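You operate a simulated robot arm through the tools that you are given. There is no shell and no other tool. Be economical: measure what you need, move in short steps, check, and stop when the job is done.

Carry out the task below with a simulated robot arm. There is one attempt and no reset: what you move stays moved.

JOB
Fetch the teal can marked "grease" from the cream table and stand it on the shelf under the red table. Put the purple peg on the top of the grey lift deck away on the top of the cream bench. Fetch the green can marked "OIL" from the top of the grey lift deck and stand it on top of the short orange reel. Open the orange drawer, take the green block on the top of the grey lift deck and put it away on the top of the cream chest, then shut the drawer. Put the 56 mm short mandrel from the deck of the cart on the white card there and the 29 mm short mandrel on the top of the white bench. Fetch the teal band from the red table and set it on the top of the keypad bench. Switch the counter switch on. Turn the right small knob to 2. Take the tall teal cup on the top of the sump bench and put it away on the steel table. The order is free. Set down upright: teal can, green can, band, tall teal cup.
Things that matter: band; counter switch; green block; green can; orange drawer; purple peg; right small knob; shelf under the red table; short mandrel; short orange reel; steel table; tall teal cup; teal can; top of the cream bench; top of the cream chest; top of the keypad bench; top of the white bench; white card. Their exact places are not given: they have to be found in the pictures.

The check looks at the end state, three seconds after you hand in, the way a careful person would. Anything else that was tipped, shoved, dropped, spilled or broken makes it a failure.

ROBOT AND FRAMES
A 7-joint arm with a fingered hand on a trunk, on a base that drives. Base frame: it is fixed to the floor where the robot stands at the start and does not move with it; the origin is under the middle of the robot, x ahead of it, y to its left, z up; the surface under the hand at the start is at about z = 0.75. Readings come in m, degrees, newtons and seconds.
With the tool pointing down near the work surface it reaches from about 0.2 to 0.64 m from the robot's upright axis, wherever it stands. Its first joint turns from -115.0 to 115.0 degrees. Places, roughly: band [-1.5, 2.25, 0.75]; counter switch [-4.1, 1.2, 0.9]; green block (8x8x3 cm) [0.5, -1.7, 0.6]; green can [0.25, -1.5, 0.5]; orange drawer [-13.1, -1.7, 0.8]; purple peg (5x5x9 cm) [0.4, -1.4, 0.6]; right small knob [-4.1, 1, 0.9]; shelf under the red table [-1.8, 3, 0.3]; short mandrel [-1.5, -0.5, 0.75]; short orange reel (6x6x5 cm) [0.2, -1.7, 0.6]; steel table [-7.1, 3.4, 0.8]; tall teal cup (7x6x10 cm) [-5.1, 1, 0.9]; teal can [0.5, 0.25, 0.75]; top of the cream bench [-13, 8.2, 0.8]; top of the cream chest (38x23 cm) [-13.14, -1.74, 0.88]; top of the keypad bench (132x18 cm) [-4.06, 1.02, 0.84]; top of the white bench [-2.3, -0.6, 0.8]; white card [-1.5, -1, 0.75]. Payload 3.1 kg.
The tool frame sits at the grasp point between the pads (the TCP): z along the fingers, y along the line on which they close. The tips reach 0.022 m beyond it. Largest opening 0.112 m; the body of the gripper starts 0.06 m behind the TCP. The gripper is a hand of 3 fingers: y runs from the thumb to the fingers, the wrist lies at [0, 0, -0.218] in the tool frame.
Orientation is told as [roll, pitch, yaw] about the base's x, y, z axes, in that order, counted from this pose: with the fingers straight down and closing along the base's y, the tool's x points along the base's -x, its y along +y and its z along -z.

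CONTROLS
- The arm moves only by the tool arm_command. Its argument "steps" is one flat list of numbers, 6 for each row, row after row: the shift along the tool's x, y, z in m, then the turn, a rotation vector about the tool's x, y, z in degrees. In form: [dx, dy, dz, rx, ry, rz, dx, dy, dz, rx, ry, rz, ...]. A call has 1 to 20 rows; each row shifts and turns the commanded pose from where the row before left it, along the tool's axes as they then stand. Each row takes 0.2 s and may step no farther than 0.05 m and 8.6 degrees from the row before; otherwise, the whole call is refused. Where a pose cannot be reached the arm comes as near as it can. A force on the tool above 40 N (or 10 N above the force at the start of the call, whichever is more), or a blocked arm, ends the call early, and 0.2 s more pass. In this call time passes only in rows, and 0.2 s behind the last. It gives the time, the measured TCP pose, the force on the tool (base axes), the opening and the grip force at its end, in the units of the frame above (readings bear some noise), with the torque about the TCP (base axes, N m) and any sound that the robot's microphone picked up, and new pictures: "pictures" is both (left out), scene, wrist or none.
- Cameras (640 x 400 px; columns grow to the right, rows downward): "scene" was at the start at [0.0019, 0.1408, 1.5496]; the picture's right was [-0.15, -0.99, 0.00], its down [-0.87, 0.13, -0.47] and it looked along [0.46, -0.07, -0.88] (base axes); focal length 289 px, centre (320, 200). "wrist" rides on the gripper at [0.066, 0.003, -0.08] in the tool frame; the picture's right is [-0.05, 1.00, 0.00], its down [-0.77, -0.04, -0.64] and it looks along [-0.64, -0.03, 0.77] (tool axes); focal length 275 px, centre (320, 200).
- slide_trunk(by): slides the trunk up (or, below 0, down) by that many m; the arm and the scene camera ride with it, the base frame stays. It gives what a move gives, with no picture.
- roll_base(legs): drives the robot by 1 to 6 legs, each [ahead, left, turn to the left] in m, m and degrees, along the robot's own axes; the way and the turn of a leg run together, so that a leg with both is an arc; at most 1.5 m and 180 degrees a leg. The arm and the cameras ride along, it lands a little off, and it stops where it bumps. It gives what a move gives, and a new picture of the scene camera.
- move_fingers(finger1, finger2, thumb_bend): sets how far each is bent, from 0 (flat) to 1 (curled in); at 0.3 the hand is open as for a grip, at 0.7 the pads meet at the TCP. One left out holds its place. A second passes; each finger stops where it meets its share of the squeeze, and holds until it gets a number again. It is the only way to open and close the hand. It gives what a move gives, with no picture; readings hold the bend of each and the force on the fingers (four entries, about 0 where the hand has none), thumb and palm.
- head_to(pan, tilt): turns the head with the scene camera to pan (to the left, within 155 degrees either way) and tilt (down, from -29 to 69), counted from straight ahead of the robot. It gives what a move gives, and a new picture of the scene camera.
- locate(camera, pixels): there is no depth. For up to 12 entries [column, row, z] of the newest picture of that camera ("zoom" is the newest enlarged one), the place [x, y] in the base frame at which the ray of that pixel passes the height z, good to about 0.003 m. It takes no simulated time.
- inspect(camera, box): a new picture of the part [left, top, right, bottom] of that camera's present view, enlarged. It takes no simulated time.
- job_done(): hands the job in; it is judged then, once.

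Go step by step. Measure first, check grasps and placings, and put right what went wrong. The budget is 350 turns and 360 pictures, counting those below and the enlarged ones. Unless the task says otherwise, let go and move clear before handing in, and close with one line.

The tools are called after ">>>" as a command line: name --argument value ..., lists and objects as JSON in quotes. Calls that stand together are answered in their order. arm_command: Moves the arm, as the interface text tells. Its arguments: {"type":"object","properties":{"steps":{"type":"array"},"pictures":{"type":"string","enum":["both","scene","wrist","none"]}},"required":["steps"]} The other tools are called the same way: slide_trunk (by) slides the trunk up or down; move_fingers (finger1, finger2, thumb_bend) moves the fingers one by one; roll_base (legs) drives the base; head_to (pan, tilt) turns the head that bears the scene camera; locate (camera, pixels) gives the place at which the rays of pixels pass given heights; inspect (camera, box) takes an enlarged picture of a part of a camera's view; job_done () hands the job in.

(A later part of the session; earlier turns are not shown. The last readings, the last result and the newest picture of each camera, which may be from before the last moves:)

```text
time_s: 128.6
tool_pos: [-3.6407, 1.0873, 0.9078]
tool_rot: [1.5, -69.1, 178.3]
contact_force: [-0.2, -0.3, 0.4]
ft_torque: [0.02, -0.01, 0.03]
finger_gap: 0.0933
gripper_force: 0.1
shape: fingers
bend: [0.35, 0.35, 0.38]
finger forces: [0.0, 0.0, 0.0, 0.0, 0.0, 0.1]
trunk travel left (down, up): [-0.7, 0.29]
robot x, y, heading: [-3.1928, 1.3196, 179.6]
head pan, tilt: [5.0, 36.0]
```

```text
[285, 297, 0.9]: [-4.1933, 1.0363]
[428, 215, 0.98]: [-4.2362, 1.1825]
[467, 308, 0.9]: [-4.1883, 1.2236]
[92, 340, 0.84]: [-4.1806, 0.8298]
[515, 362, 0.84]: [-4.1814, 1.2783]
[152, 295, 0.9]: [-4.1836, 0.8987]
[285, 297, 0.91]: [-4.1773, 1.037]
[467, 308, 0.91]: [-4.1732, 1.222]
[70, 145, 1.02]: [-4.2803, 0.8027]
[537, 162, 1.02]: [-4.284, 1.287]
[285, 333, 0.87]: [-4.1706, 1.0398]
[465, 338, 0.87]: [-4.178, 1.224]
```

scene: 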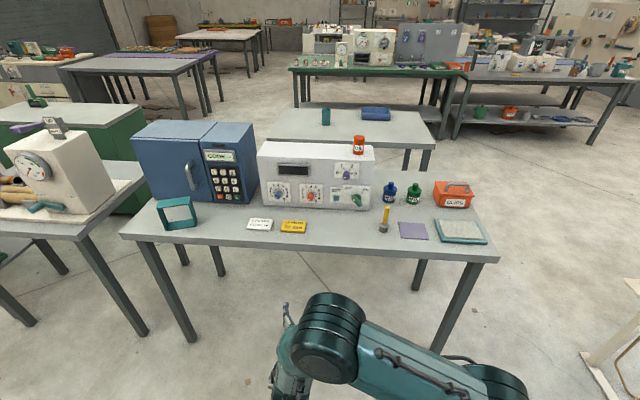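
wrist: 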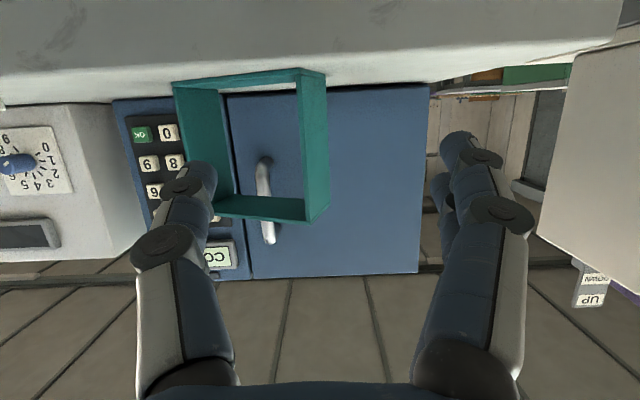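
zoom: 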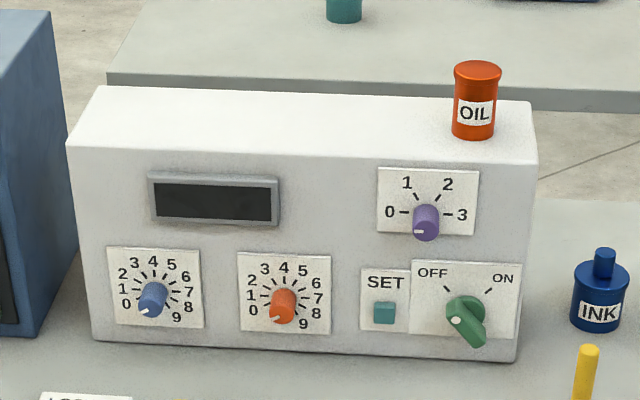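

Measured: orange dial at y≈1.037, z≈0.905 (matches the listed right small knob) and OFF/ON switch at y≈1.223; panel face x≈−4.18. I'll test pointing the hand horizontally and flipping it 180° so the camera rides on top.

>>> arm_command --steps '[-0.04, 0, 0, 0, -7, 0, -0.04, 0, 0, 0, -7, 0, 0, 0, 0, 0, -7, 0, 0, 0, 0, 0, 0, 8.5, 0, 0, 0, 0, 0, 8.5, 0, 0, 0, 0, 0, 8.5, 0, 0, 0, 0, 0, 8.5, 0, 0, 0, 0, 0, 8.5, 0, 0, 0, 0, 0, 8.5, 0, 0, 0, 0, 0, 8.5, 0, 0, 0, 0, 0, 8.5, 0, 0, 0, 0, 0, 8.5, 0, 0, 0, 0, 0, 8.5, 0, 0, 0, 0, 0, 8.5, 0, 0, 0, 0, 0, 8.5, 0, 0, 0, 0, 0, 8.5, 0, 0, 0, 0, 0, 8.5, 0, 0, 0, 0, 0, 8.5, 0, 0, 0, 0, 0, 8.5]' --pictures "both"

```text
time_s: 132.6
tool_pos: [-3.6953, 1.046, 0.9817]
tool_rot: [90.1, 46.5, 89.5]
contact_force: [0.2, 0.0, -0.2]
ft_torque: [0.01, -0.05, 0.03]
finger_gap: 0.0932
gripper_force: 0.1
shape: fingers
bend: [0.35, 0.35, 0.38]
finger forces: [0.1, 0.0, 0.1, 0.0, 0.0, 0.0]
out of reach, approached as far as the arm can: row 17, 18, 19
trunk travel left (down, up): [-0.7, 0.29]
robot x, y, heading: [-3.1903, 1.3188, 180.3]
head pan, tilt: [5.0, 36.0]
```

scene: 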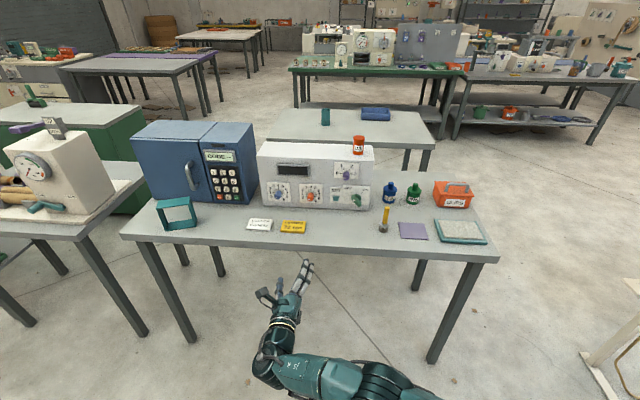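
wrist: 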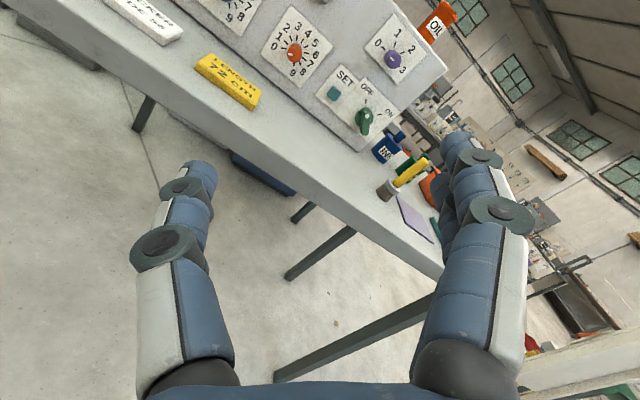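

The hand reaches only about ±130° of roll. The wrist view shows the panel well, so I'll enlarge it to read the dials.

>>> inspect --camera "wrist" --box '[180, 0, 500, 200]'

>>> arm_command --steps '[0, 0, 0, 0, 0, -8.5, 0, 0, 0, 0, 0, -8.5, 0, 0, 0, 0, 0, -8.5, 0, 0, 0, 0, 0, -8.5, 0, 0, 0, 0, 0, -8.5, 0, 0, 0, 0, 0, -8.5, 0, 0, 0, 0, 0, -8.5, 0, 0, 0, 0, 0, -8.5, 0, 0, 0, 0, 0, -8.5, 0, 0, 0, 0, 0, -8.5, 0, 0, 0, 0, 0, -8.5, 0, 0, 0, 0, 0, -8.5, 0, 0, 0, 0, 0, -8.5, 0, 0, 0, 0, 0, -8.5, 0, 0, 0, 0, 0, -8.5]' --pictures "both"

```text
2.00 times, centred on (340, 100) of wrist
```

zoom: 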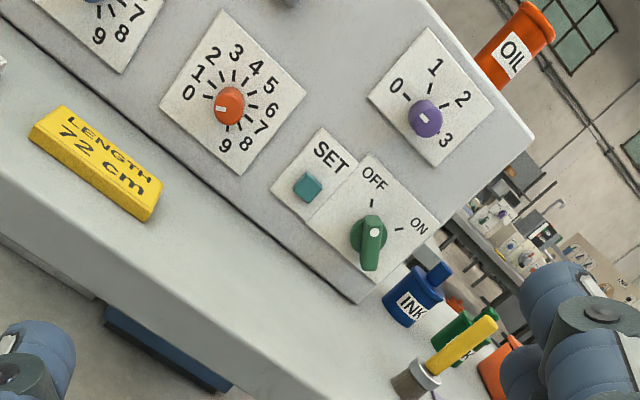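

```text
time_s: 135.8
tool_pos: [-3.6948, 1.0471, 0.9826]
tool_rot: [90.6, -81.3, 89.1]
contact_force: [0.4, 0.9, 0.2]
ft_torque: [0.03, 0.03, 0.03]
finger_gap: 0.0932
gripper_force: 0.1
shape: fingers
bend: [0.35, 0.35, 0.38]
finger forces: [0.1, 0.0, 0.1, 0.0, 0.0, 0.0]
trunk travel left (down, up): [-0.7, 0.29]
robot x, y, heading: [-3.1895, 1.3167, 179.8]
head pan, tilt: [5.0, 36.0]
```

scene: 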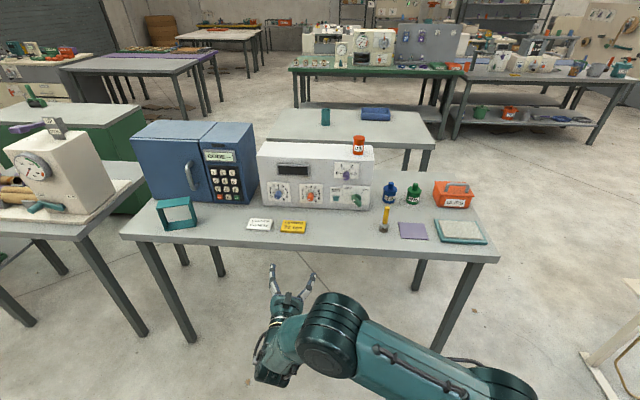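
wrist: 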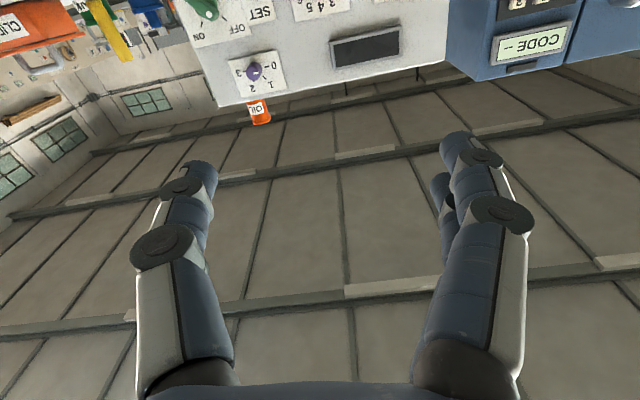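

The dials read 0 on the orange knob and the switch bar points at OFF (both pointers clear in the zoom). I'll tilt the hand ~22°, shift toward the switch axis, and rotate −45° about the panel normal to match the bar.

>>> arm_command --steps '[0, 0, 0, 0, 0, -8.5, 0, 0, 0, 0, 7.5, 0, 0, 0, 0, 0, 7.5, 0, 0, 0, 0, 0, 7.5, 0, 0.004, -0.043, 0.018, 0, 0, 0, 0.004, -0.043, 0.018, 0, 0, 0, 0.006, -0.043, 0.018, 0, 0, 0, 0.006, -0.043, 0.018, 0, 0, 0, 0.006, -0.042, 0.018, 0, 0, 0, 0.006, -0.042, 0.018, 0, 0, 0, 0, 0, 0.019, 0, 0, 0, 0, 0, 0, 2.87, 0, -6.93, 0, 0, 0, 2.87, 0, -6.93, 0, 0, 0, 2.87, 0, -6.93, 0, 0, 0, 2.87, 0, -6.93, 0, 0, 0, 2.87, 0, -6.93, 0, 0, 0, 2.87, 0, -6.93]' --pictures "none"

>>> move_fingers --finger1 0.5 --finger2 0.5 --thumb_bend 0.5

>>> roll_base --legs '[[0, 0.08, 0], [0.2, 0, 0]]'

>>> inspect --camera "wrist" --box '[0, 0, 640, 400]'

```text
time_s: 139.4
tool_pos: [-3.7978, 1.3032, 0.9031]
tool_rot: [-68.8, -41.1, -120.9]
contact_force: [0.7, 0.2, -0.2]
ft_torque: [0.02, -0.03, 0.02]
finger_gap: 0.0934
gripper_force: 0.1
shape: fingers
bend: [0.35, 0.35, 0.38]
finger forces: [0.1, 0.1, 0.0, 0.0, 0.0, 0.0]
trunk travel left (down, up): [-0.7, 0.29]
robot x, y, heading: [-3.1868, 1.3184, 179.6]
head pan, tilt: [5.0, 36.0]
```

```text
time_s: 140.4
tool_pos: [-3.7971, 1.3017, 0.9037]
tool_rot: [-68.8, -41.3, -120.8]
contact_force: [0.9, -0.4, -0.1]
ft_torque: [-0.01, 0.02, 0.0]
finger_gap: 0.0559
gripper_force: 0.2
shape: fingers
bend: [0.5, 0.5, 0.5]
finger forces: [0.1, 0.0, 0.0, 0.1, 0.1, 0.1]
trunk travel left (down, up): [-0.7, 0.29]
robot x, y, heading: [-3.1889, 1.3218, 180.0]
head pan, tilt: [5.0, 36.0]
```

```text
time_s: 142.7
tool_pos: [-3.9992, 1.2196, 0.9028]
tool_rot: [-68.8, -41.3, -120.6]
contact_force: [-0.5, 0.9, -0.4]
ft_torque: [0.02, -0.01, 0.03]
finger_gap: 0.0555
gripper_force: 0.1
shape: fingers
bend: [0.5, 0.5, 0.5]
finger forces: [0.0, 0.0, 0.0, 0.0, 0.0, 0.1]
trunk travel left (down, up): [-0.7, 0.29]
robot x, y, heading: [-3.3883, 1.2375, -180.1]
head pan, tilt: [5.0, 36.0]
```

scene: 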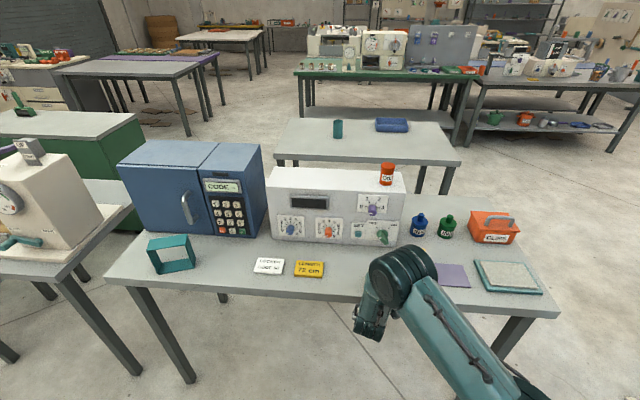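

```text
1.00 times, centred on (320, 200) of wrist (not enlarged: the box is as wide or as high as the picture)
```

zoom: 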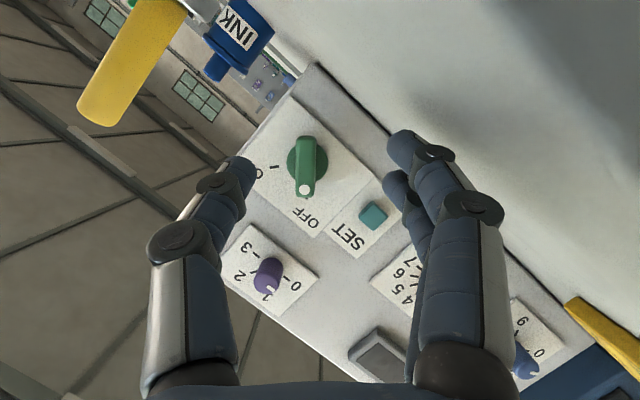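

>>> locate --camera "wrist" --pixels '[[306, 160, 0.903], [307, 165, 0.903], [307, 190, 0.91], [268, 275, 1.0]]'

>>> inspect --camera "wrist" --box '[220, 90, 420, 215]'

```text
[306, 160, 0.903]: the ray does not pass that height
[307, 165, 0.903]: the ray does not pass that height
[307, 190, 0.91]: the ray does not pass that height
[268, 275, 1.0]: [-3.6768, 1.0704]
```

```text
3.20 times, centred on (320, 152) of wrist
```

zoom: 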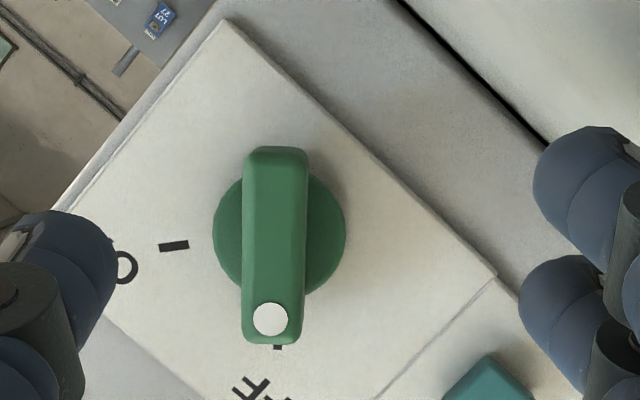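

Triangulating the wrist and scene rays puts the switch axis near y≈1.222, z≈0.92. I'll raise ~13 mm, move 70 mm closer along the panel normal and re-measure.

>>> arm_command --steps '[-0.0085, -0.0092, -0.0035, 0, 0, 0, -0.0134, 0, 0.0323, 0, 0, 0, -0.0134, 0, 0.0323, 0, 0, 0]' --pictures "both"

```text
time_s: 143.5
tool_pos: [-4.0689, 1.2176, 0.916]
tool_rot: [-68.8, -41.3, -120.7]
contact_force: [0.5, 0.3, -0.6]
ft_torque: [0.03, -0.01, -0.03]
finger_gap: 0.0555
gripper_force: 0.0
shape: fingers
bend: [0.5, 0.5, 0.5]
finger forces: [0.0, 0.0, 0.0, 0.0, 0.0, 0.0]
trunk travel left (down, up): [-0.7, 0.29]
robot x, y, heading: [-3.3909, 1.2375, -179.9]
head pan, tilt: [5.0, 36.0]
```

scene: 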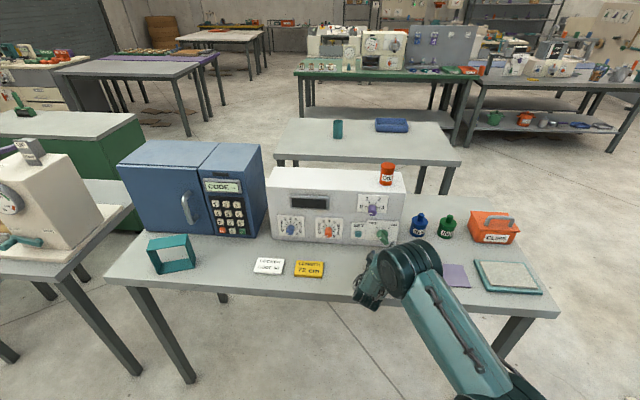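
wrist: 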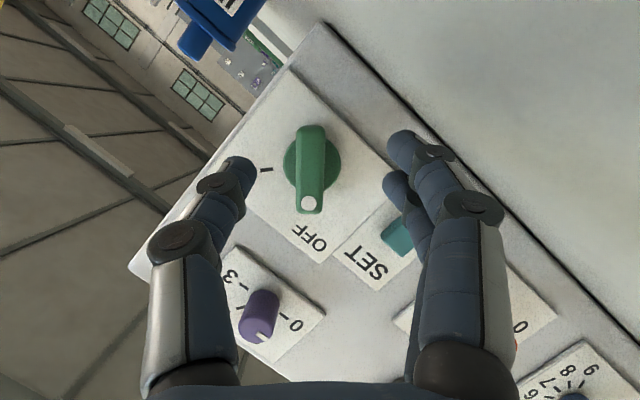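

>>> arm_command --steps '[-0.0065, -0.0071, -0.0027, 0, 0, 0, -0.0096, 0, 0.0231, 0, 0, 0, -0.0077, 0, 0.0185, 0, 0, 0]' --pictures "wrist"

```text
time_s: 144.3
tool_pos: [-4.114, 1.2195, 0.9257]
tool_rot: [-68.9, -41.3, -120.6]
contact_force: [0.2, -0.3, 0.0]
ft_torque: [-0.03, 0.0, -0.01]
finger_gap: 0.0556
gripper_force: 0.0
shape: fingers
bend: [0.5, 0.5, 0.5]
finger forces: [0.1, 0.1, 0.0, 0.0, 0.0, 0.0]
trunk travel left (down, up): [-0.7, 0.29]
robot x, y, heading: [-3.3887, 1.2389, -180.0]
head pan, tilt: [5.0, 36.0]
```

wrist: 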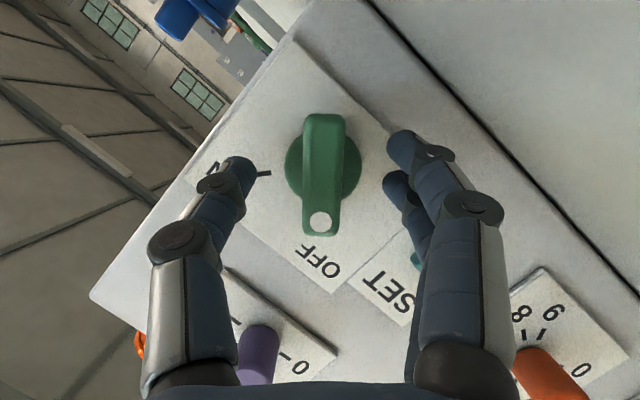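

The bar (col 323) is centred between thumb and fingers. I'll advance 20 mm more and close on it.

>>> arm_command --steps '[-0.0038, 0, 0.0092, 0, 0, 0, -0.0038, 0, 0.0092, 0, 0, 0]' --pictures "none"

>>> move_fingers --finger1 0.7 --finger2 0.7 --thumb_bend 0.7

>>> inspect --camera "wrist" --box '[0, 0, 640, 400]'

```text
time_s: 145.0
tool_pos: [-4.1258, 1.2191, 0.9232]
tool_rot: [-68.5, -40.8, -120.9]
contact_force: [27.2, -0.3, 1.7]
ft_torque: [-0.11, -0.56, 0.75]
finger_gap: 0.0553
gripper_force: 14.0
shape: fingers
bend: [0.5, 0.58, 0.5]
finger forces: [0.1, 26.8, 0.1, 0.0, 0.0, 0.0]
trunk travel left (down, up): [-0.7, 0.29]
robot x, y, heading: [-3.3881, 1.2376, -180.0]
head pan, tilt: [5.0, 36.0]
stopped in row 2: the force on the tool passed its limit at 43 N (the readings are from after the stop); the commanded pose is now the measured one
```

```text
time_s: 146.0
tool_pos: [-4.1263, 1.2198, 0.9248]
tool_rot: [-68.5, -40.9, -120.8]
contact_force: [31.9, -2.9, -1.5]
ft_torque: [0.0, -0.83, 0.77]
finger_gap: 0.0261
gripper_force: 23.8
shape: fingers
bend: [0.65, 0.64, 0.64]
finger forces: [15.7, 21.9, 0.0, 0.0, 9.6, 0.0]
trunk travel left (down, up): [-0.7, 0.29]
robot x, y, heading: [-3.3852, 1.2413, -179.9]
head pan, tilt: [5.0, 36.0]
```

```text
1.00 times, centred on (320, 200) of wrist (not enlarged: the box is as wide or as high as the picture)
```

zoom: 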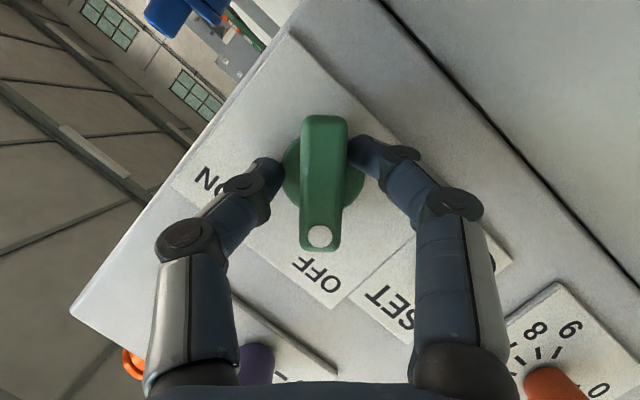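

A finger touched the panel (27 N), so I'll back off ~8 mm and then close on the bar.

>>> arm_command --steps '[0.0031, 0, -0.0074, 0, 0, 0]' --pictures "none"

>>> move_fingers --finger1 0.75 --finger2 0.75 --thumb_bend 0.75

>>> inspect --camera "wrist" --box '[160, 50, 480, 250]'

```text
time_s: 146.4
tool_pos: [-4.1261, 1.2218, 0.9255]
tool_rot: [-68.7, -41.2, -120.9]
contact_force: [-2.0, -0.7, 2.0]
ft_torque: [-0.05, 0.1, -0.05]
finger_gap: 0.0233
gripper_force: 8.2
shape: fingers
bend: [0.63, 0.66, 0.65]
finger forces: [4.8, 4.2, 0.0, 0.1, 7.2, 0.0]
trunk travel left (down, up): [-0.7, 0.29]
robot x, y, heading: [-3.3866, 1.2392, 180.0]
head pan, tilt: [5.0, 36.0]
```

```text
time_s: 147.4
tool_pos: [-4.1234, 1.2187, 0.9229]
tool_rot: [-68.4, -40.9, -120.9]
contact_force: [-2.0, -2.7, 2.7]
ft_torque: [-0.08, 0.22, -0.11]
finger_gap: 0.0158
gripper_force: 18.3
shape: fingers
bend: [0.7, 0.63, 0.68]
finger forces: [5.4, 8.2, 0.0, 0.1, 22.3, 0.1]
trunk travel left (down, up): [-0.7, 0.29]
robot x, y, heading: [-3.3857, 1.2403, -180.1]
head pan, tilt: [5.0, 36.0]
```

```text
2.00 times, centred on (320, 150) of wrist
```

zoom: 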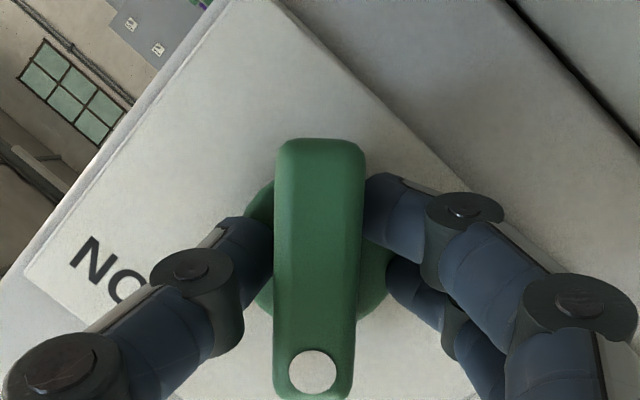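

The bar is pinched by thumb and both fingers. I'll turn clockwise about the panel normal, first 45°.

>>> arm_command --steps '[0, 0, 0, -2.87, 0, 6.93, 0, 0, 0, -2.87, 0, 6.93, 0, 0, 0, -2.87, 0, 6.93, 0, 0, 0, -2.87, 0, 6.93, 0, 0, 0, -2.87, 0, 6.93, 0, 0, 0, -2.87, 0, 6.93]' --pictures "wrist"

```text
time_s: 148.8
tool_pos: [-4.1223, 1.2211, 0.9212]
tool_rot: [1.4, -66.9, 178.6]
contact_force: [0.9, 0.0, 2.8]
ft_torque: [0.04, 0.12, -0.1]
finger_gap: 0.0135
gripper_force: 13.4
shape: fingers
bend: [0.71, 0.63, 0.67]
finger forces: [4.2, 7.7, 0.0, 0.0, 14.2, 0.1]
trunk travel left (down, up): [-0.7, 0.29]
robot x, y, heading: [-3.3891, 1.2418, -180.1]
head pan, tilt: [5.0, 36.0]
```

wrist: 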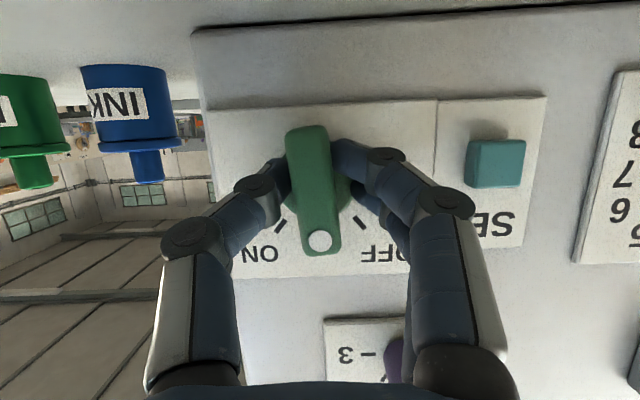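

Turning works: the bar is now near vertical, lagging a little. I'll continue another ~52°.

>>> arm_command --steps '[0, 0, 0, -2.87, 0, 6.93, 0, 0, 0, -2.87, 0, 6.93, 0, 0, 0, -2.87, 0, 6.93, 0, 0, 0, -2.87, 0, 6.93, 0, 0, 0, -2.87, 0, 6.93, 0, 0, 0, -2.87, 0, 6.93, 0, 0, 0, -2.87, 0, 6.93]' --pictures "wrist"

```text
time_s: 150.4
tool_pos: [-4.1163, 1.207, 0.9259]
tool_rot: [71.1, -34.9, 115.5]
contact_force: [-0.9, 21.8, -13.8]
ft_torque: [0.4, -0.18, -0.31]
finger_gap: 0.018
gripper_force: 13.2
shape: fingers
bend: [0.74, 0.72, 0.61]
finger forces: [0.1, 0.0, 0.1, 0.0, 25.6, 0.0]
out of reach, approached as far as the arm can: row 6, 7
trunk travel left (down, up): [-0.7, 0.29]
robot x, y, heading: [-3.3901, 1.2388, 179.6]
head pan, tilt: [5.0, 36.0]
stopped in row 7: the force on the tool passed its limit at 43 N (the readings are from after the stop); the commanded pose is now the measured one
```

wrist: 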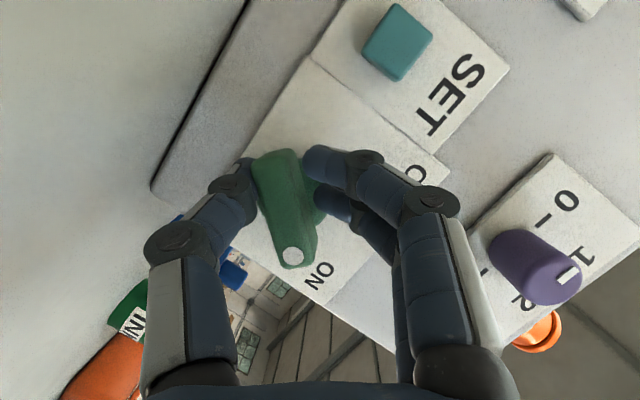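

>>> move_fingers --finger1 0.5 --finger2 0.5 --thumb_bend 0.5

>>> arm_command --steps '[0.0096, 0, -0.0231, 0, 0, 0, 0.0096, 0, -0.0231, 0, 0, 0]' --pictures "wrist"

>>> inspect --camera "wrist" --box '[200, 80, 440, 230]'

```text
time_s: 151.4
tool_pos: [-4.1134, 1.1961, 0.933]
tool_rot: [71.9, -35.0, 115.8]
contact_force: [-1.0, 6.3, -0.4]
ft_torque: [0.24, 0.02, -0.08]
finger_gap: 0.0629
gripper_force: 2.9
shape: fingers
bend: [0.5, 0.5, 0.47]
finger forces: [0.0, 0.0, 0.0, 0.1, 5.9, 0.0]
trunk travel left (down, up): [-0.7, 0.29]
robot x, y, heading: [-3.3868, 1.2377, 180.0]
head pan, tilt: [5.0, 36.0]
```

```text
time_s: 152.1
tool_pos: [-4.061, 1.1914, 0.934]
tool_rot: [72.0, -35.0, 115.9]
contact_force: [0.0, -0.5, 0.2]
ft_torque: [0.01, 0.02, 0.03]
finger_gap: 0.055
gripper_force: 0.1
shape: fingers
bend: [0.5, 0.5, 0.5]
finger forces: [0.1, 0.1, 0.0, 0.0, 0.0, 0.0]
trunk travel left (down, up): [-0.7, 0.29]
robot x, y, heading: [-3.3891, 1.2402, 179.8]
head pan, tilt: [5.0, 36.0]
```

wrist: 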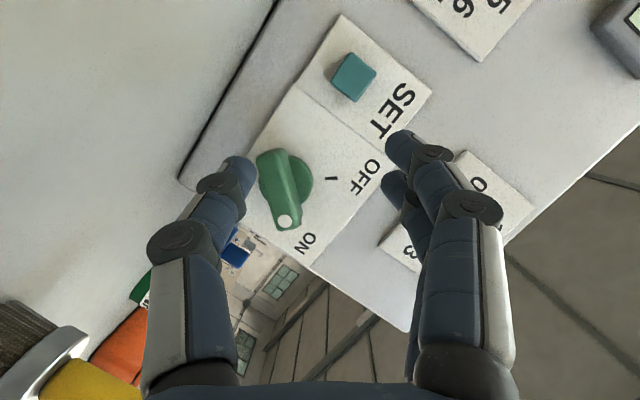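

```text
2.67 times, centred on (320, 155) of wrist
```

zoom: 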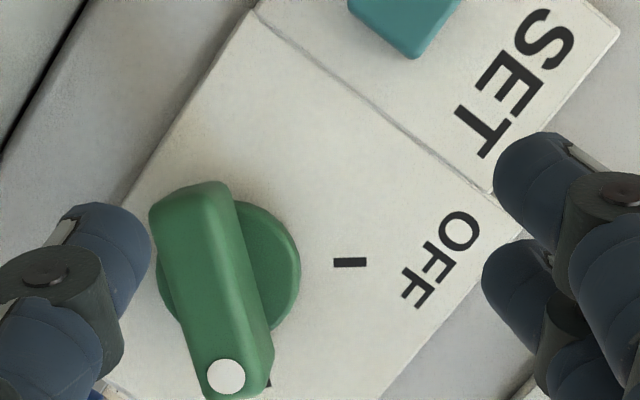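

The switch now points to ON (dot by the ON mark). Next the orange knob: I'll retreat slightly and rotate the hand back −75° so it starts at about −30°.

>>> arm_command --steps '[0.0108, 0, -0.028, 0, 0, 0, 0, 0, 0, 2.8, 0, -6.96, 0, 0, 0, 2.8, 0, -6.96, 0, 0, 0, 2.8, 0, -6.96, 0, 0, 0, 2.8, 0, -6.96, 0, 0, 0, 2.8, 0, -6.96, 0, 0, 0, 2.8, 0, -6.96, 0, 0, 0, 2.8, 0, -6.96, 0, 0, 0, 2.8, 0, -6.96, 0, 0, 0, 2.8, 0, -6.96, 0, 0, 0, 2.8, 0, -6.96]' --pictures "none"

>>> roll_base --legs '[[0, 0.155, 0]]'

>>> inspect --camera "wrist" --box '[0, 0, 640, 400]'

```text
time_s: 154.4
tool_pos: [-4.0331, 1.1918, 0.9338]
tool_rot: [-48.7, -57.1, -138.1]
contact_force: [-0.4, -0.9, -0.1]
ft_torque: [-0.03, 0.01, -0.02]
finger_gap: 0.055
gripper_force: 0.1
shape: fingers
bend: [0.5, 0.5, 0.5]
finger forces: [0.0, 0.0, 0.1, 0.1, 0.1, 0.1]
trunk travel left (down, up): [-0.7, 0.29]
robot x, y, heading: [-3.3924, 1.2399, 179.8]
head pan, tilt: [5.0, 36.0]
```

```text
time_s: 155.8
tool_pos: [-4.0343, 1.0361, 0.9341]
tool_rot: [-48.4, -57.2, -138.3]
contact_force: [-0.2, 0.8, 0.2]
ft_torque: [0.02, 0.0, -0.03]
finger_gap: 0.0549
gripper_force: 0.1
shape: fingers
bend: [0.5, 0.5, 0.5]
finger forces: [0.0, 0.0, 0.0, 0.0, 0.1, 0.0]
trunk travel left (down, up): [-0.7, 0.29]
robot x, y, heading: [-3.39, 1.0802, 179.7]
head pan, tilt: [5.0, 36.0]
```

scene: 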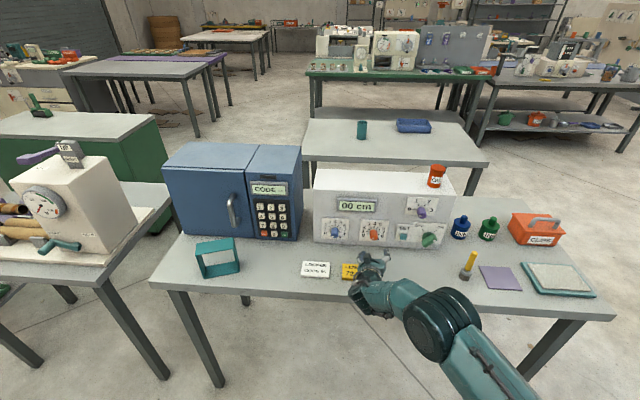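

```text
1.00 times, centred on (320, 200) of wrist (not enlarged: the box is as wide or as high as the picture)
```

zoom: 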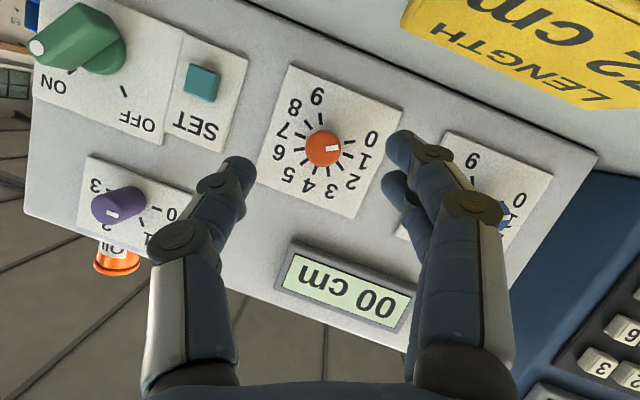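

The display now reads "00 cm", so the switch is ON. The orange knob sits at (323,148) in the wrist view; I'll align on its axis (y≈1.040, z≈0.926) and approach.

>>> arm_command --steps '[0.0081, -0.0005, 0.0036, 0, 0, 0, -0.0121, 0.0008, 0.0274, 0, 0, 0, -0.0121, 0.0008, 0.0274, 0, 0, 0]' --pictures "wrist"

```text
time_s: 156.7
tool_pos: [-4.0957, 1.0424, 0.926]
tool_rot: [-48.3, -57.1, -138.4]
contact_force: [-0.3, -0.5, 0.4]
ft_torque: [0.01, 0.01, -0.01]
finger_gap: 0.0551
gripper_force: 0.0
shape: fingers
bend: [0.5, 0.5, 0.5]
finger forces: [0.0, 0.0, 0.1, 0.0, 0.1, 0.1]
trunk travel left (down, up): [-0.7, 0.29]
robot x, y, heading: [-3.3878, 1.085, 179.5]
head pan, tilt: [5.0, 36.0]
```

wrist: 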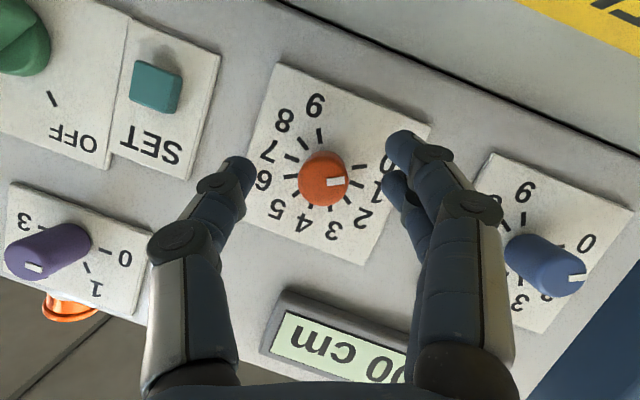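

>>> arm_command --steps '[-0.0085, 0.0006, 0.0192, 0, 0, 0]' --pictures "none"

>>> move_fingers --finger1 0.75 --finger2 0.75 --thumb_bend 0.75

>>> inspect --camera "wrist" --box '[160, 80, 480, 280]'

```text
time_s: 157.1
tool_pos: [-4.1183, 1.0414, 0.9263]
tool_rot: [-48.4, -57.1, -138.4]
contact_force: [0.1, -0.1, 0.7]
ft_torque: [0.01, 0.02, 0.0]
finger_gap: 0.0551
gripper_force: 0.1
shape: fingers
bend: [0.5, 0.5, 0.5]
finger forces: [0.1, 0.0, 0.0, 0.0, 0.0, 0.1]
trunk travel left (down, up): [-0.7, 0.29]
robot x, y, heading: [-3.3898, 1.0806, 179.7]
head pan, tilt: [5.0, 36.0]
```

```text
time_s: 158.1
tool_pos: [-4.1172, 1.0421, 0.9267]
tool_rot: [-48.4, -57.1, -138.5]
contact_force: [-2.9, -1.7, -0.5]
ft_torque: [0.01, 0.04, -0.01]
finger_gap: 0.0125
gripper_force: 13.1
shape: fingers
bend: [0.71, 0.67, 0.67]
finger forces: [5.2, 8.7, 0.0, 0.0, 12.1, 0.1]
trunk travel left (down, up): [-0.7, 0.29]
robot x, y, heading: [-3.3905, 1.0825, 179.6]
head pan, tilt: [5.0, 36.0]
```

```text
2.00 times, centred on (320, 180) of wrist
```

zoom: 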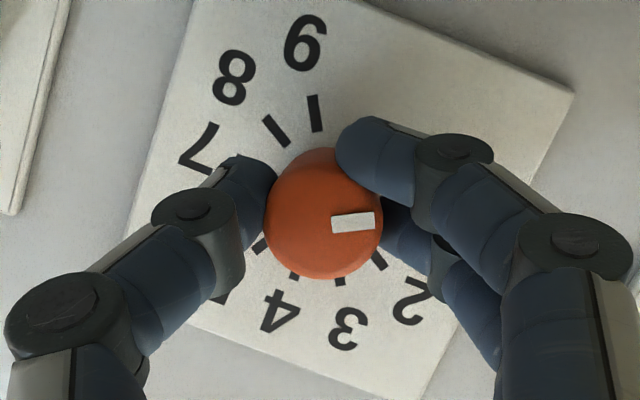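

Knob gripped. I'll turn 60° clockwise and then read the display.

>>> arm_command --steps '[0, 0, 0, -3.03, 0.21, 6.86, 0, 0, 0, -3.03, 0.21, 6.86, 0, 0, 0, -3.03, 0.21, 6.86, 0, 0, 0, -3.03, 0.21, 6.86, 0, 0, 0, -3.03, 0.21, 6.86, 0, 0, 0, -3.03, 0.21, 6.86, 0, 0, 0, -3.03, 0.21, 6.86, 0, 0, 0, -3.03, 0.21, 6.86]' --pictures "both"

>>> inspect --camera "scene" --box '[300, 170, 460, 270]'

```text
time_s: 159.8
tool_pos: [-4.1168, 1.0428, 0.9254]
tool_rot: [59.8, -46.9, 126.3]
contact_force: [-4.7, 2.4, 1.2]
ft_torque: [0.01, 0.03, -0.05]
finger_gap: 0.0123
gripper_force: 12.6
shape: fingers
bend: [0.72, 0.69, 0.67]
finger forces: [3.9, 8.0, 0.0, 0.0, 12.9, 0.0]
trunk travel left (down, up): [-0.7, 0.29]
robot x, y, heading: [-3.3899, 1.0809, 179.2]
head pan, tilt: [5.0, 36.0]
```

scene: 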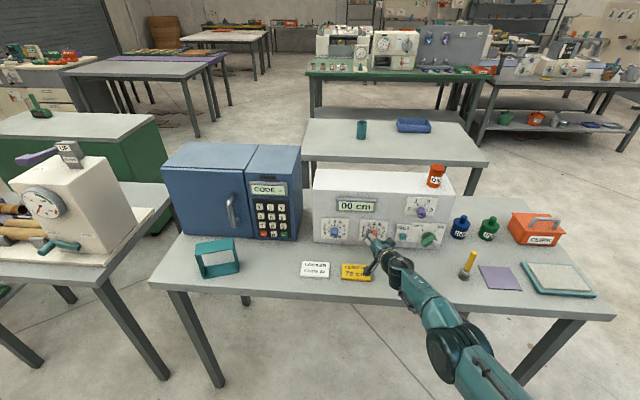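
wrist: 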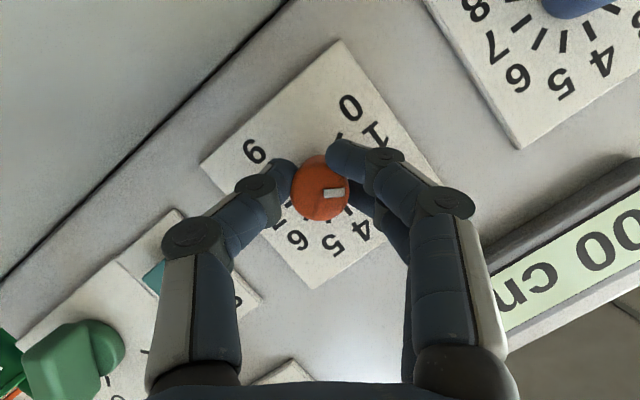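

```text
4.00 times, centred on (380, 220) of scene
```

zoom: 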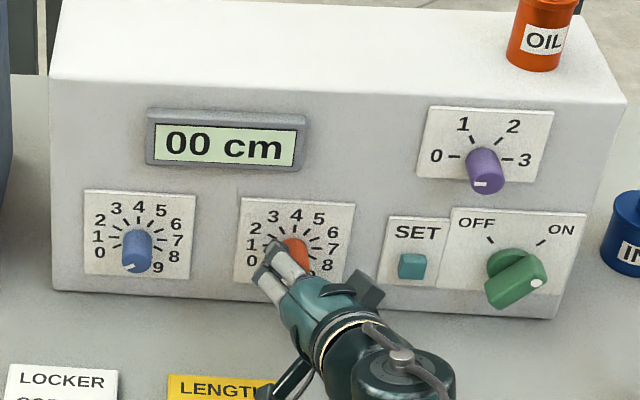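

>>> inspect --camera "wrist" --box '[220, 90, 420, 290]'

```text
2.00 times, centred on (320, 190) of wrist
```

zoom: 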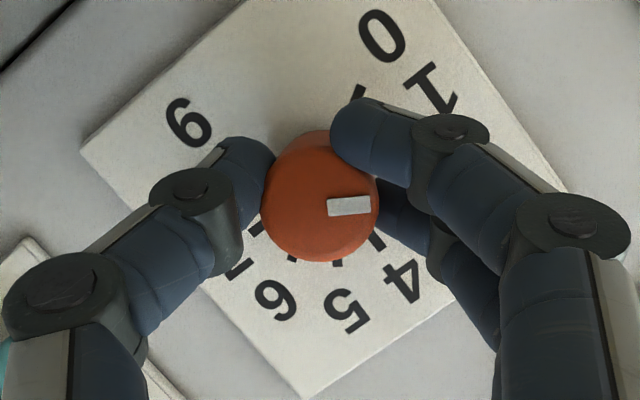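

The pointer stripe direction (≈−8°) matches where "2" lies between the 1 and 4 labels. I'll release, back off and check.

>>> move_fingers --finger1 0.5 --finger2 0.5 --thumb_bend 0.5

>>> arm_command --steps '[0.0121, -0.0008, -0.0274, 0, 0, 0, 0.0121, -0.0008, -0.0274, 0, 0, 0]' --pictures "wrist"

>>> inspect --camera "wrist" --box '[220, 50, 420, 250]'

```text
time_s: 160.8
tool_pos: [-4.1153, 1.0423, 0.9267]
tool_rot: [59.7, -47.1, 126.4]
contact_force: [0.4, -0.1, 0.7]
ft_torque: [0.03, 0.01, 0.0]
finger_gap: 0.0545
gripper_force: 0.1
shape: fingers
bend: [0.5, 0.5, 0.5]
finger forces: [0.1, 0.0, 0.0, 0.1, 0.0, 0.0]
trunk travel left (down, up): [-0.7, 0.29]
robot x, y, heading: [-3.3881, 1.0832, 179.7]
head pan, tilt: [5.0, 36.0]
```

```text
time_s: 161.4
tool_pos: [-4.0542, 1.0417, 0.928]
tool_rot: [59.8, -47.2, 126.4]
contact_force: [0.0, -0.1, -0.1]
ft_torque: [0.02, -0.03, 0.0]
finger_gap: 0.0545
gripper_force: 0.0
shape: fingers
bend: [0.5, 0.5, 0.5]
finger forces: [0.1, 0.1, 0.1, 0.1, 0.1, 0.0]
trunk travel left (down, up): [-0.7, 0.29]
robot x, y, heading: [-3.3887, 1.0862, 179.9]
head pan, tilt: [5.0, 36.0]
```

wrist: 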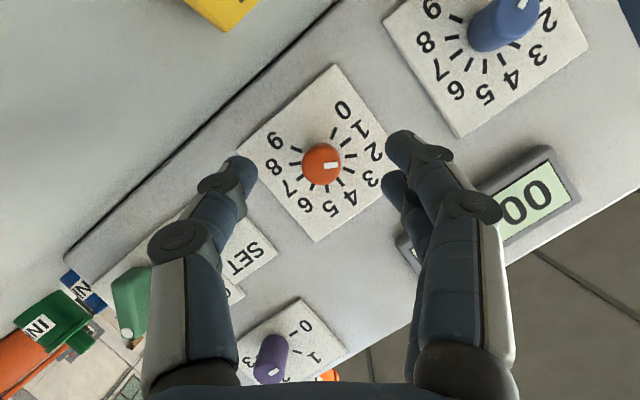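

```text
2.00 times, centred on (320, 150) of wrist
```

zoom: 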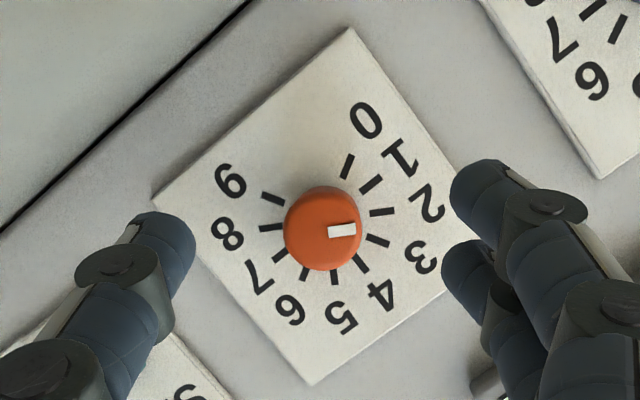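

The orange knob points at 2. Now I'll back away, return the hand to a plain downward pose, and survey the way to the sump bench and steel table.

>>> roll_base --legs '[[-0.4, 0, 0]]'

>>> arm_command --steps '[0, 0, 0, 3.03, -0.21, -6.86, 0, 0, 0, 3.03, -0.21, -6.86, 0, 0, 0, 3.03, -0.21, -6.86, 0, 0, 0, 3.03, -0.21, -6.86, 0, 0, 0, 2.4, -0.21, -5.5, 0, 0, -0.04, 0, 8, 0, 0, 0, -0.04, 0, 8, 0, 0, 0, -0.04, 0, 8, 0, 0, 0, -0.04, 0, 8, 0, 0, 0, -0.04, 0, 8, 0, 0, 0, 0, 0, 8, 0, 0, 0, 0, 0, 8, 0, 0, 0, 0, 0, 8, 0]' --pictures "none"

>>> head_to --pan -30 --tilt 18

>>> head_to --pan 5 --tilt 20

```text
time_s: 163.9
tool_pos: [-3.6593, 1.0433, 0.9279]
tool_rot: [59.8, -47.2, 126.0]
contact_force: [0.8, -0.6, 0.3]
ft_torque: [-0.04, 0.01, -0.02]
finger_gap: 0.0542
gripper_force: 0.0
shape: fingers
bend: [0.5, 0.5, 0.5]
finger forces: [0.2, 0.0, 0.0, 0.0, 0.0, 0.0]
trunk travel left (down, up): [-0.7, 0.29]
robot x, y, heading: [-2.9934, 1.08, 179.2]
head pan, tilt: [5.0, 36.0]
```

scene: 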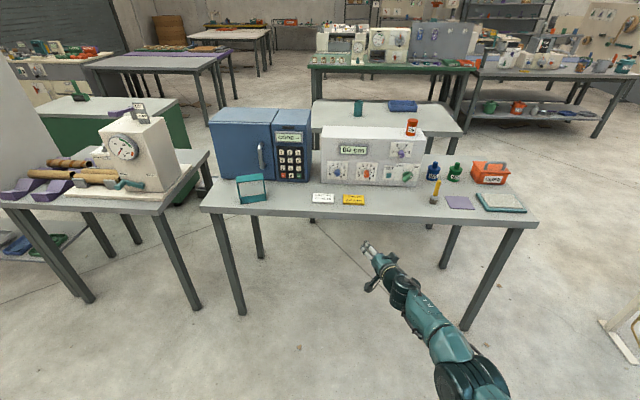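

```text
time_s: 166.7
tool_pos: [-3.5105, 1.0363, 1.0532]
tool_rot: [0.1, -1.9, 178.0]
contact_force: [-0.1, -0.1, 0.4]
ft_torque: [0.02, 0.0, -0.01]
finger_gap: 0.0544
gripper_force: 0.0
shape: fingers
bend: [0.5, 0.5, 0.5]
finger forces: [0.0, 0.1, 0.0, 0.1, 0.1, 0.0]
trunk travel left (down, up): [-0.7, 0.29]
robot x, y, heading: [-2.9923, 1.0802, 179.0]
head pan, tilt: [5.0, 36.0]
```

```text
time_s: 167.7
tool_pos: [-3.5099, 1.0375, 1.053]
tool_rot: [0.0, -2.2, 178.0]
contact_force: [-0.6, 1.0, -0.2]
ft_torque: [0.01, 0.03, 0.02]
finger_gap: 0.0545
gripper_force: 0.2
shape: fingers
bend: [0.5, 0.5, 0.5]
finger forces: [0.0, 0.0, 0.0, 0.0, 0.0, 0.0]
trunk travel left (down, up): [-0.7, 0.29]
robot x, y, heading: [-2.9939, 1.0792, 179.3]
head pan, tilt: [-30.0, 18.0]
```

scene: 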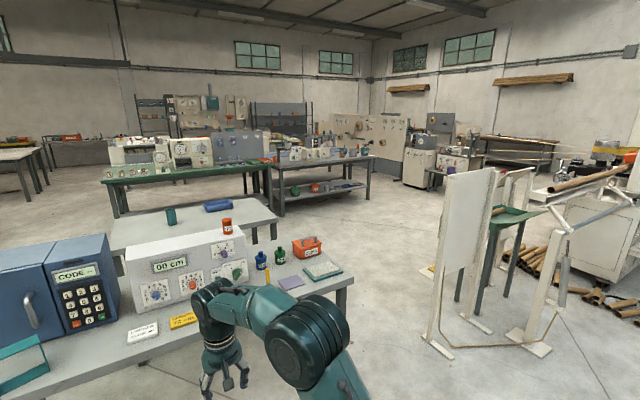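

```text
time_s: 168.8
tool_pos: [-3.5097, 1.0369, 1.0532]
tool_rot: [0.1, -2.2, 177.9]
contact_force: [-0.6, -0.2, -0.6]
ft_torque: [0.0, 0.04, -0.01]
finger_gap: 0.0546
gripper_force: 0.1
shape: fingers
bend: [0.5, 0.5, 0.5]
finger forces: [0.0, 0.1, 0.0, 0.0, 0.0, 0.0]
trunk travel left (down, up): [-0.7, 0.29]
robot x, y, heading: [-2.9919, 1.082, 179.3]
head pan, tilt: [5.0, 20.0]
```

scene: 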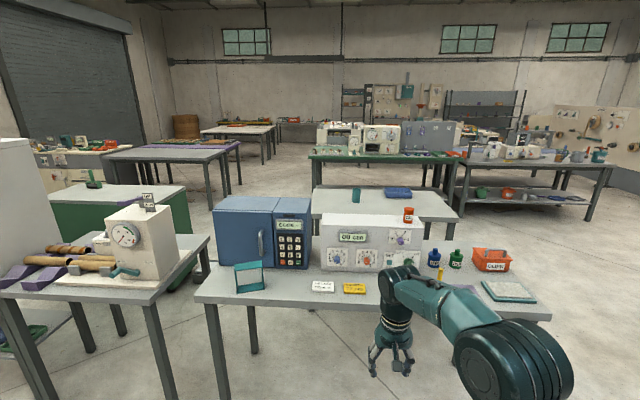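

>>> locate --camera "scene" --pixels '[[458, 222, 0.85], [438, 192, 0.85], [314, 188, 0.85], [550, 308, 0.84], [357, 200, 0.85], [398, 196, 0.85], [462, 163, 0.85], [613, 168, 0.85], [452, 238, 0], [588, 221, 0]]'

>>> inspect --camera "scene" --box '[300, 80, 640, 280]'

>>> head_to --pan -50 --tilt 25

```text
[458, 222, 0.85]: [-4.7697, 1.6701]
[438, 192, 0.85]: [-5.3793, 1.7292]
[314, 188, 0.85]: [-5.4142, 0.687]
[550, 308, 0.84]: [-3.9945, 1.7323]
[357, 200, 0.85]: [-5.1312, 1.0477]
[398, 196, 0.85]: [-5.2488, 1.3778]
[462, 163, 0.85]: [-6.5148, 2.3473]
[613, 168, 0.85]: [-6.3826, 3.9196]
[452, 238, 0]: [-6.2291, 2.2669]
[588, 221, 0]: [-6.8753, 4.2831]
```

```text
1.88 times, centred on (470, 180) of scene
```

zoom: 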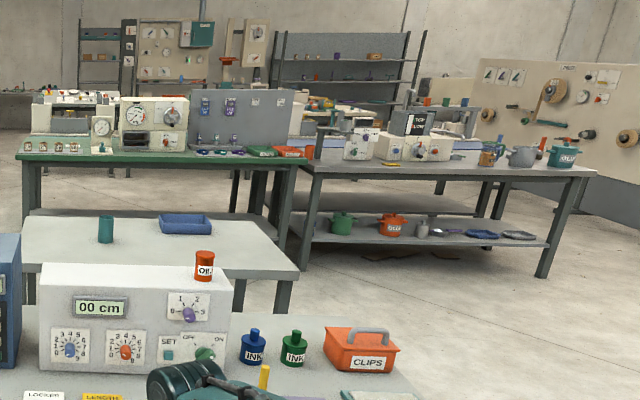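

```text
time_s: 170.0
tool_pos: [-3.5104, 1.0363, 1.0529]
tool_rot: [0.0, -2.1, 177.9]
contact_force: [0.3, 0.1, -0.3]
ft_torque: [0.01, 0.0, 0.0]
finger_gap: 0.0546
gripper_force: 0.0
shape: fingers
bend: [0.5, 0.5, 0.5]
finger forces: [0.0, 0.0, 0.0, 0.1, 0.1, 0.0]
trunk travel left (down, up): [-0.7, 0.29]
robot x, y, heading: [-2.9899, 1.0836, 179.2]
head pan, tilt: [-50.0, 25.0]
```

scene: 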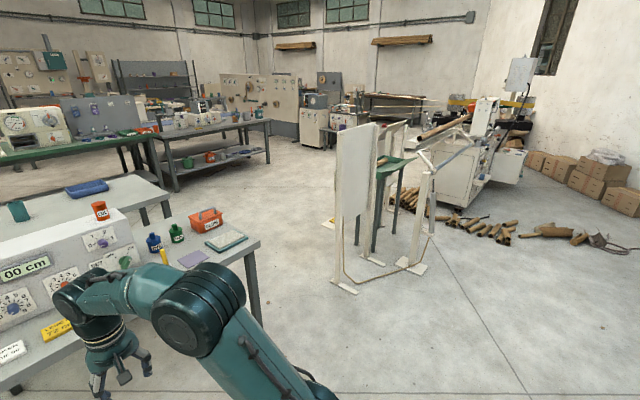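

>>> locate --camera "scene" --pixels '[[335, 285, 0], [357, 292, 0], [425, 268, 0], [330, 225, 0], [380, 262, 0], [145, 225, 0.85], [258, 240, 0.84], [268, 160, 0], [178, 190, 0], [150, 135, 0.85], [335, 150, 1.0]]'

>>> inspect --camera "scene" --box '[220, 100, 540, 300]'

```text
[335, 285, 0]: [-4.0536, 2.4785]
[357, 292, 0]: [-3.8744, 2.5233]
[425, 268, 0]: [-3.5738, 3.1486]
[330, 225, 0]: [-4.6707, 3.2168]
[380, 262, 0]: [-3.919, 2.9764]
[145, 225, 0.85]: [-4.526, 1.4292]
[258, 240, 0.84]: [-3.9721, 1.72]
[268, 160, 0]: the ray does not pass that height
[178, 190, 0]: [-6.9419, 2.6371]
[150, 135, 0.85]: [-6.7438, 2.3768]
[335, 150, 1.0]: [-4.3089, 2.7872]
```

```text
2.00 times, centred on (380, 200) of scene
```

zoom: 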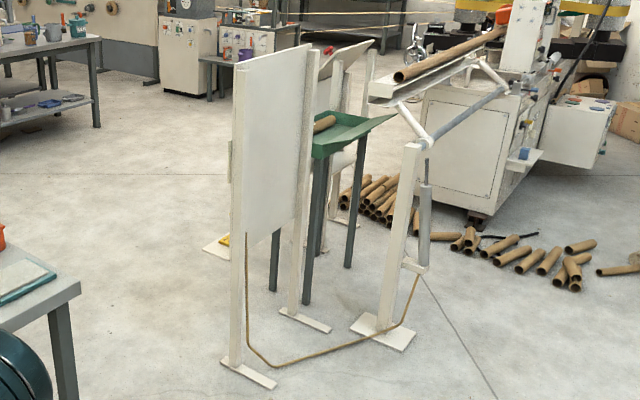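

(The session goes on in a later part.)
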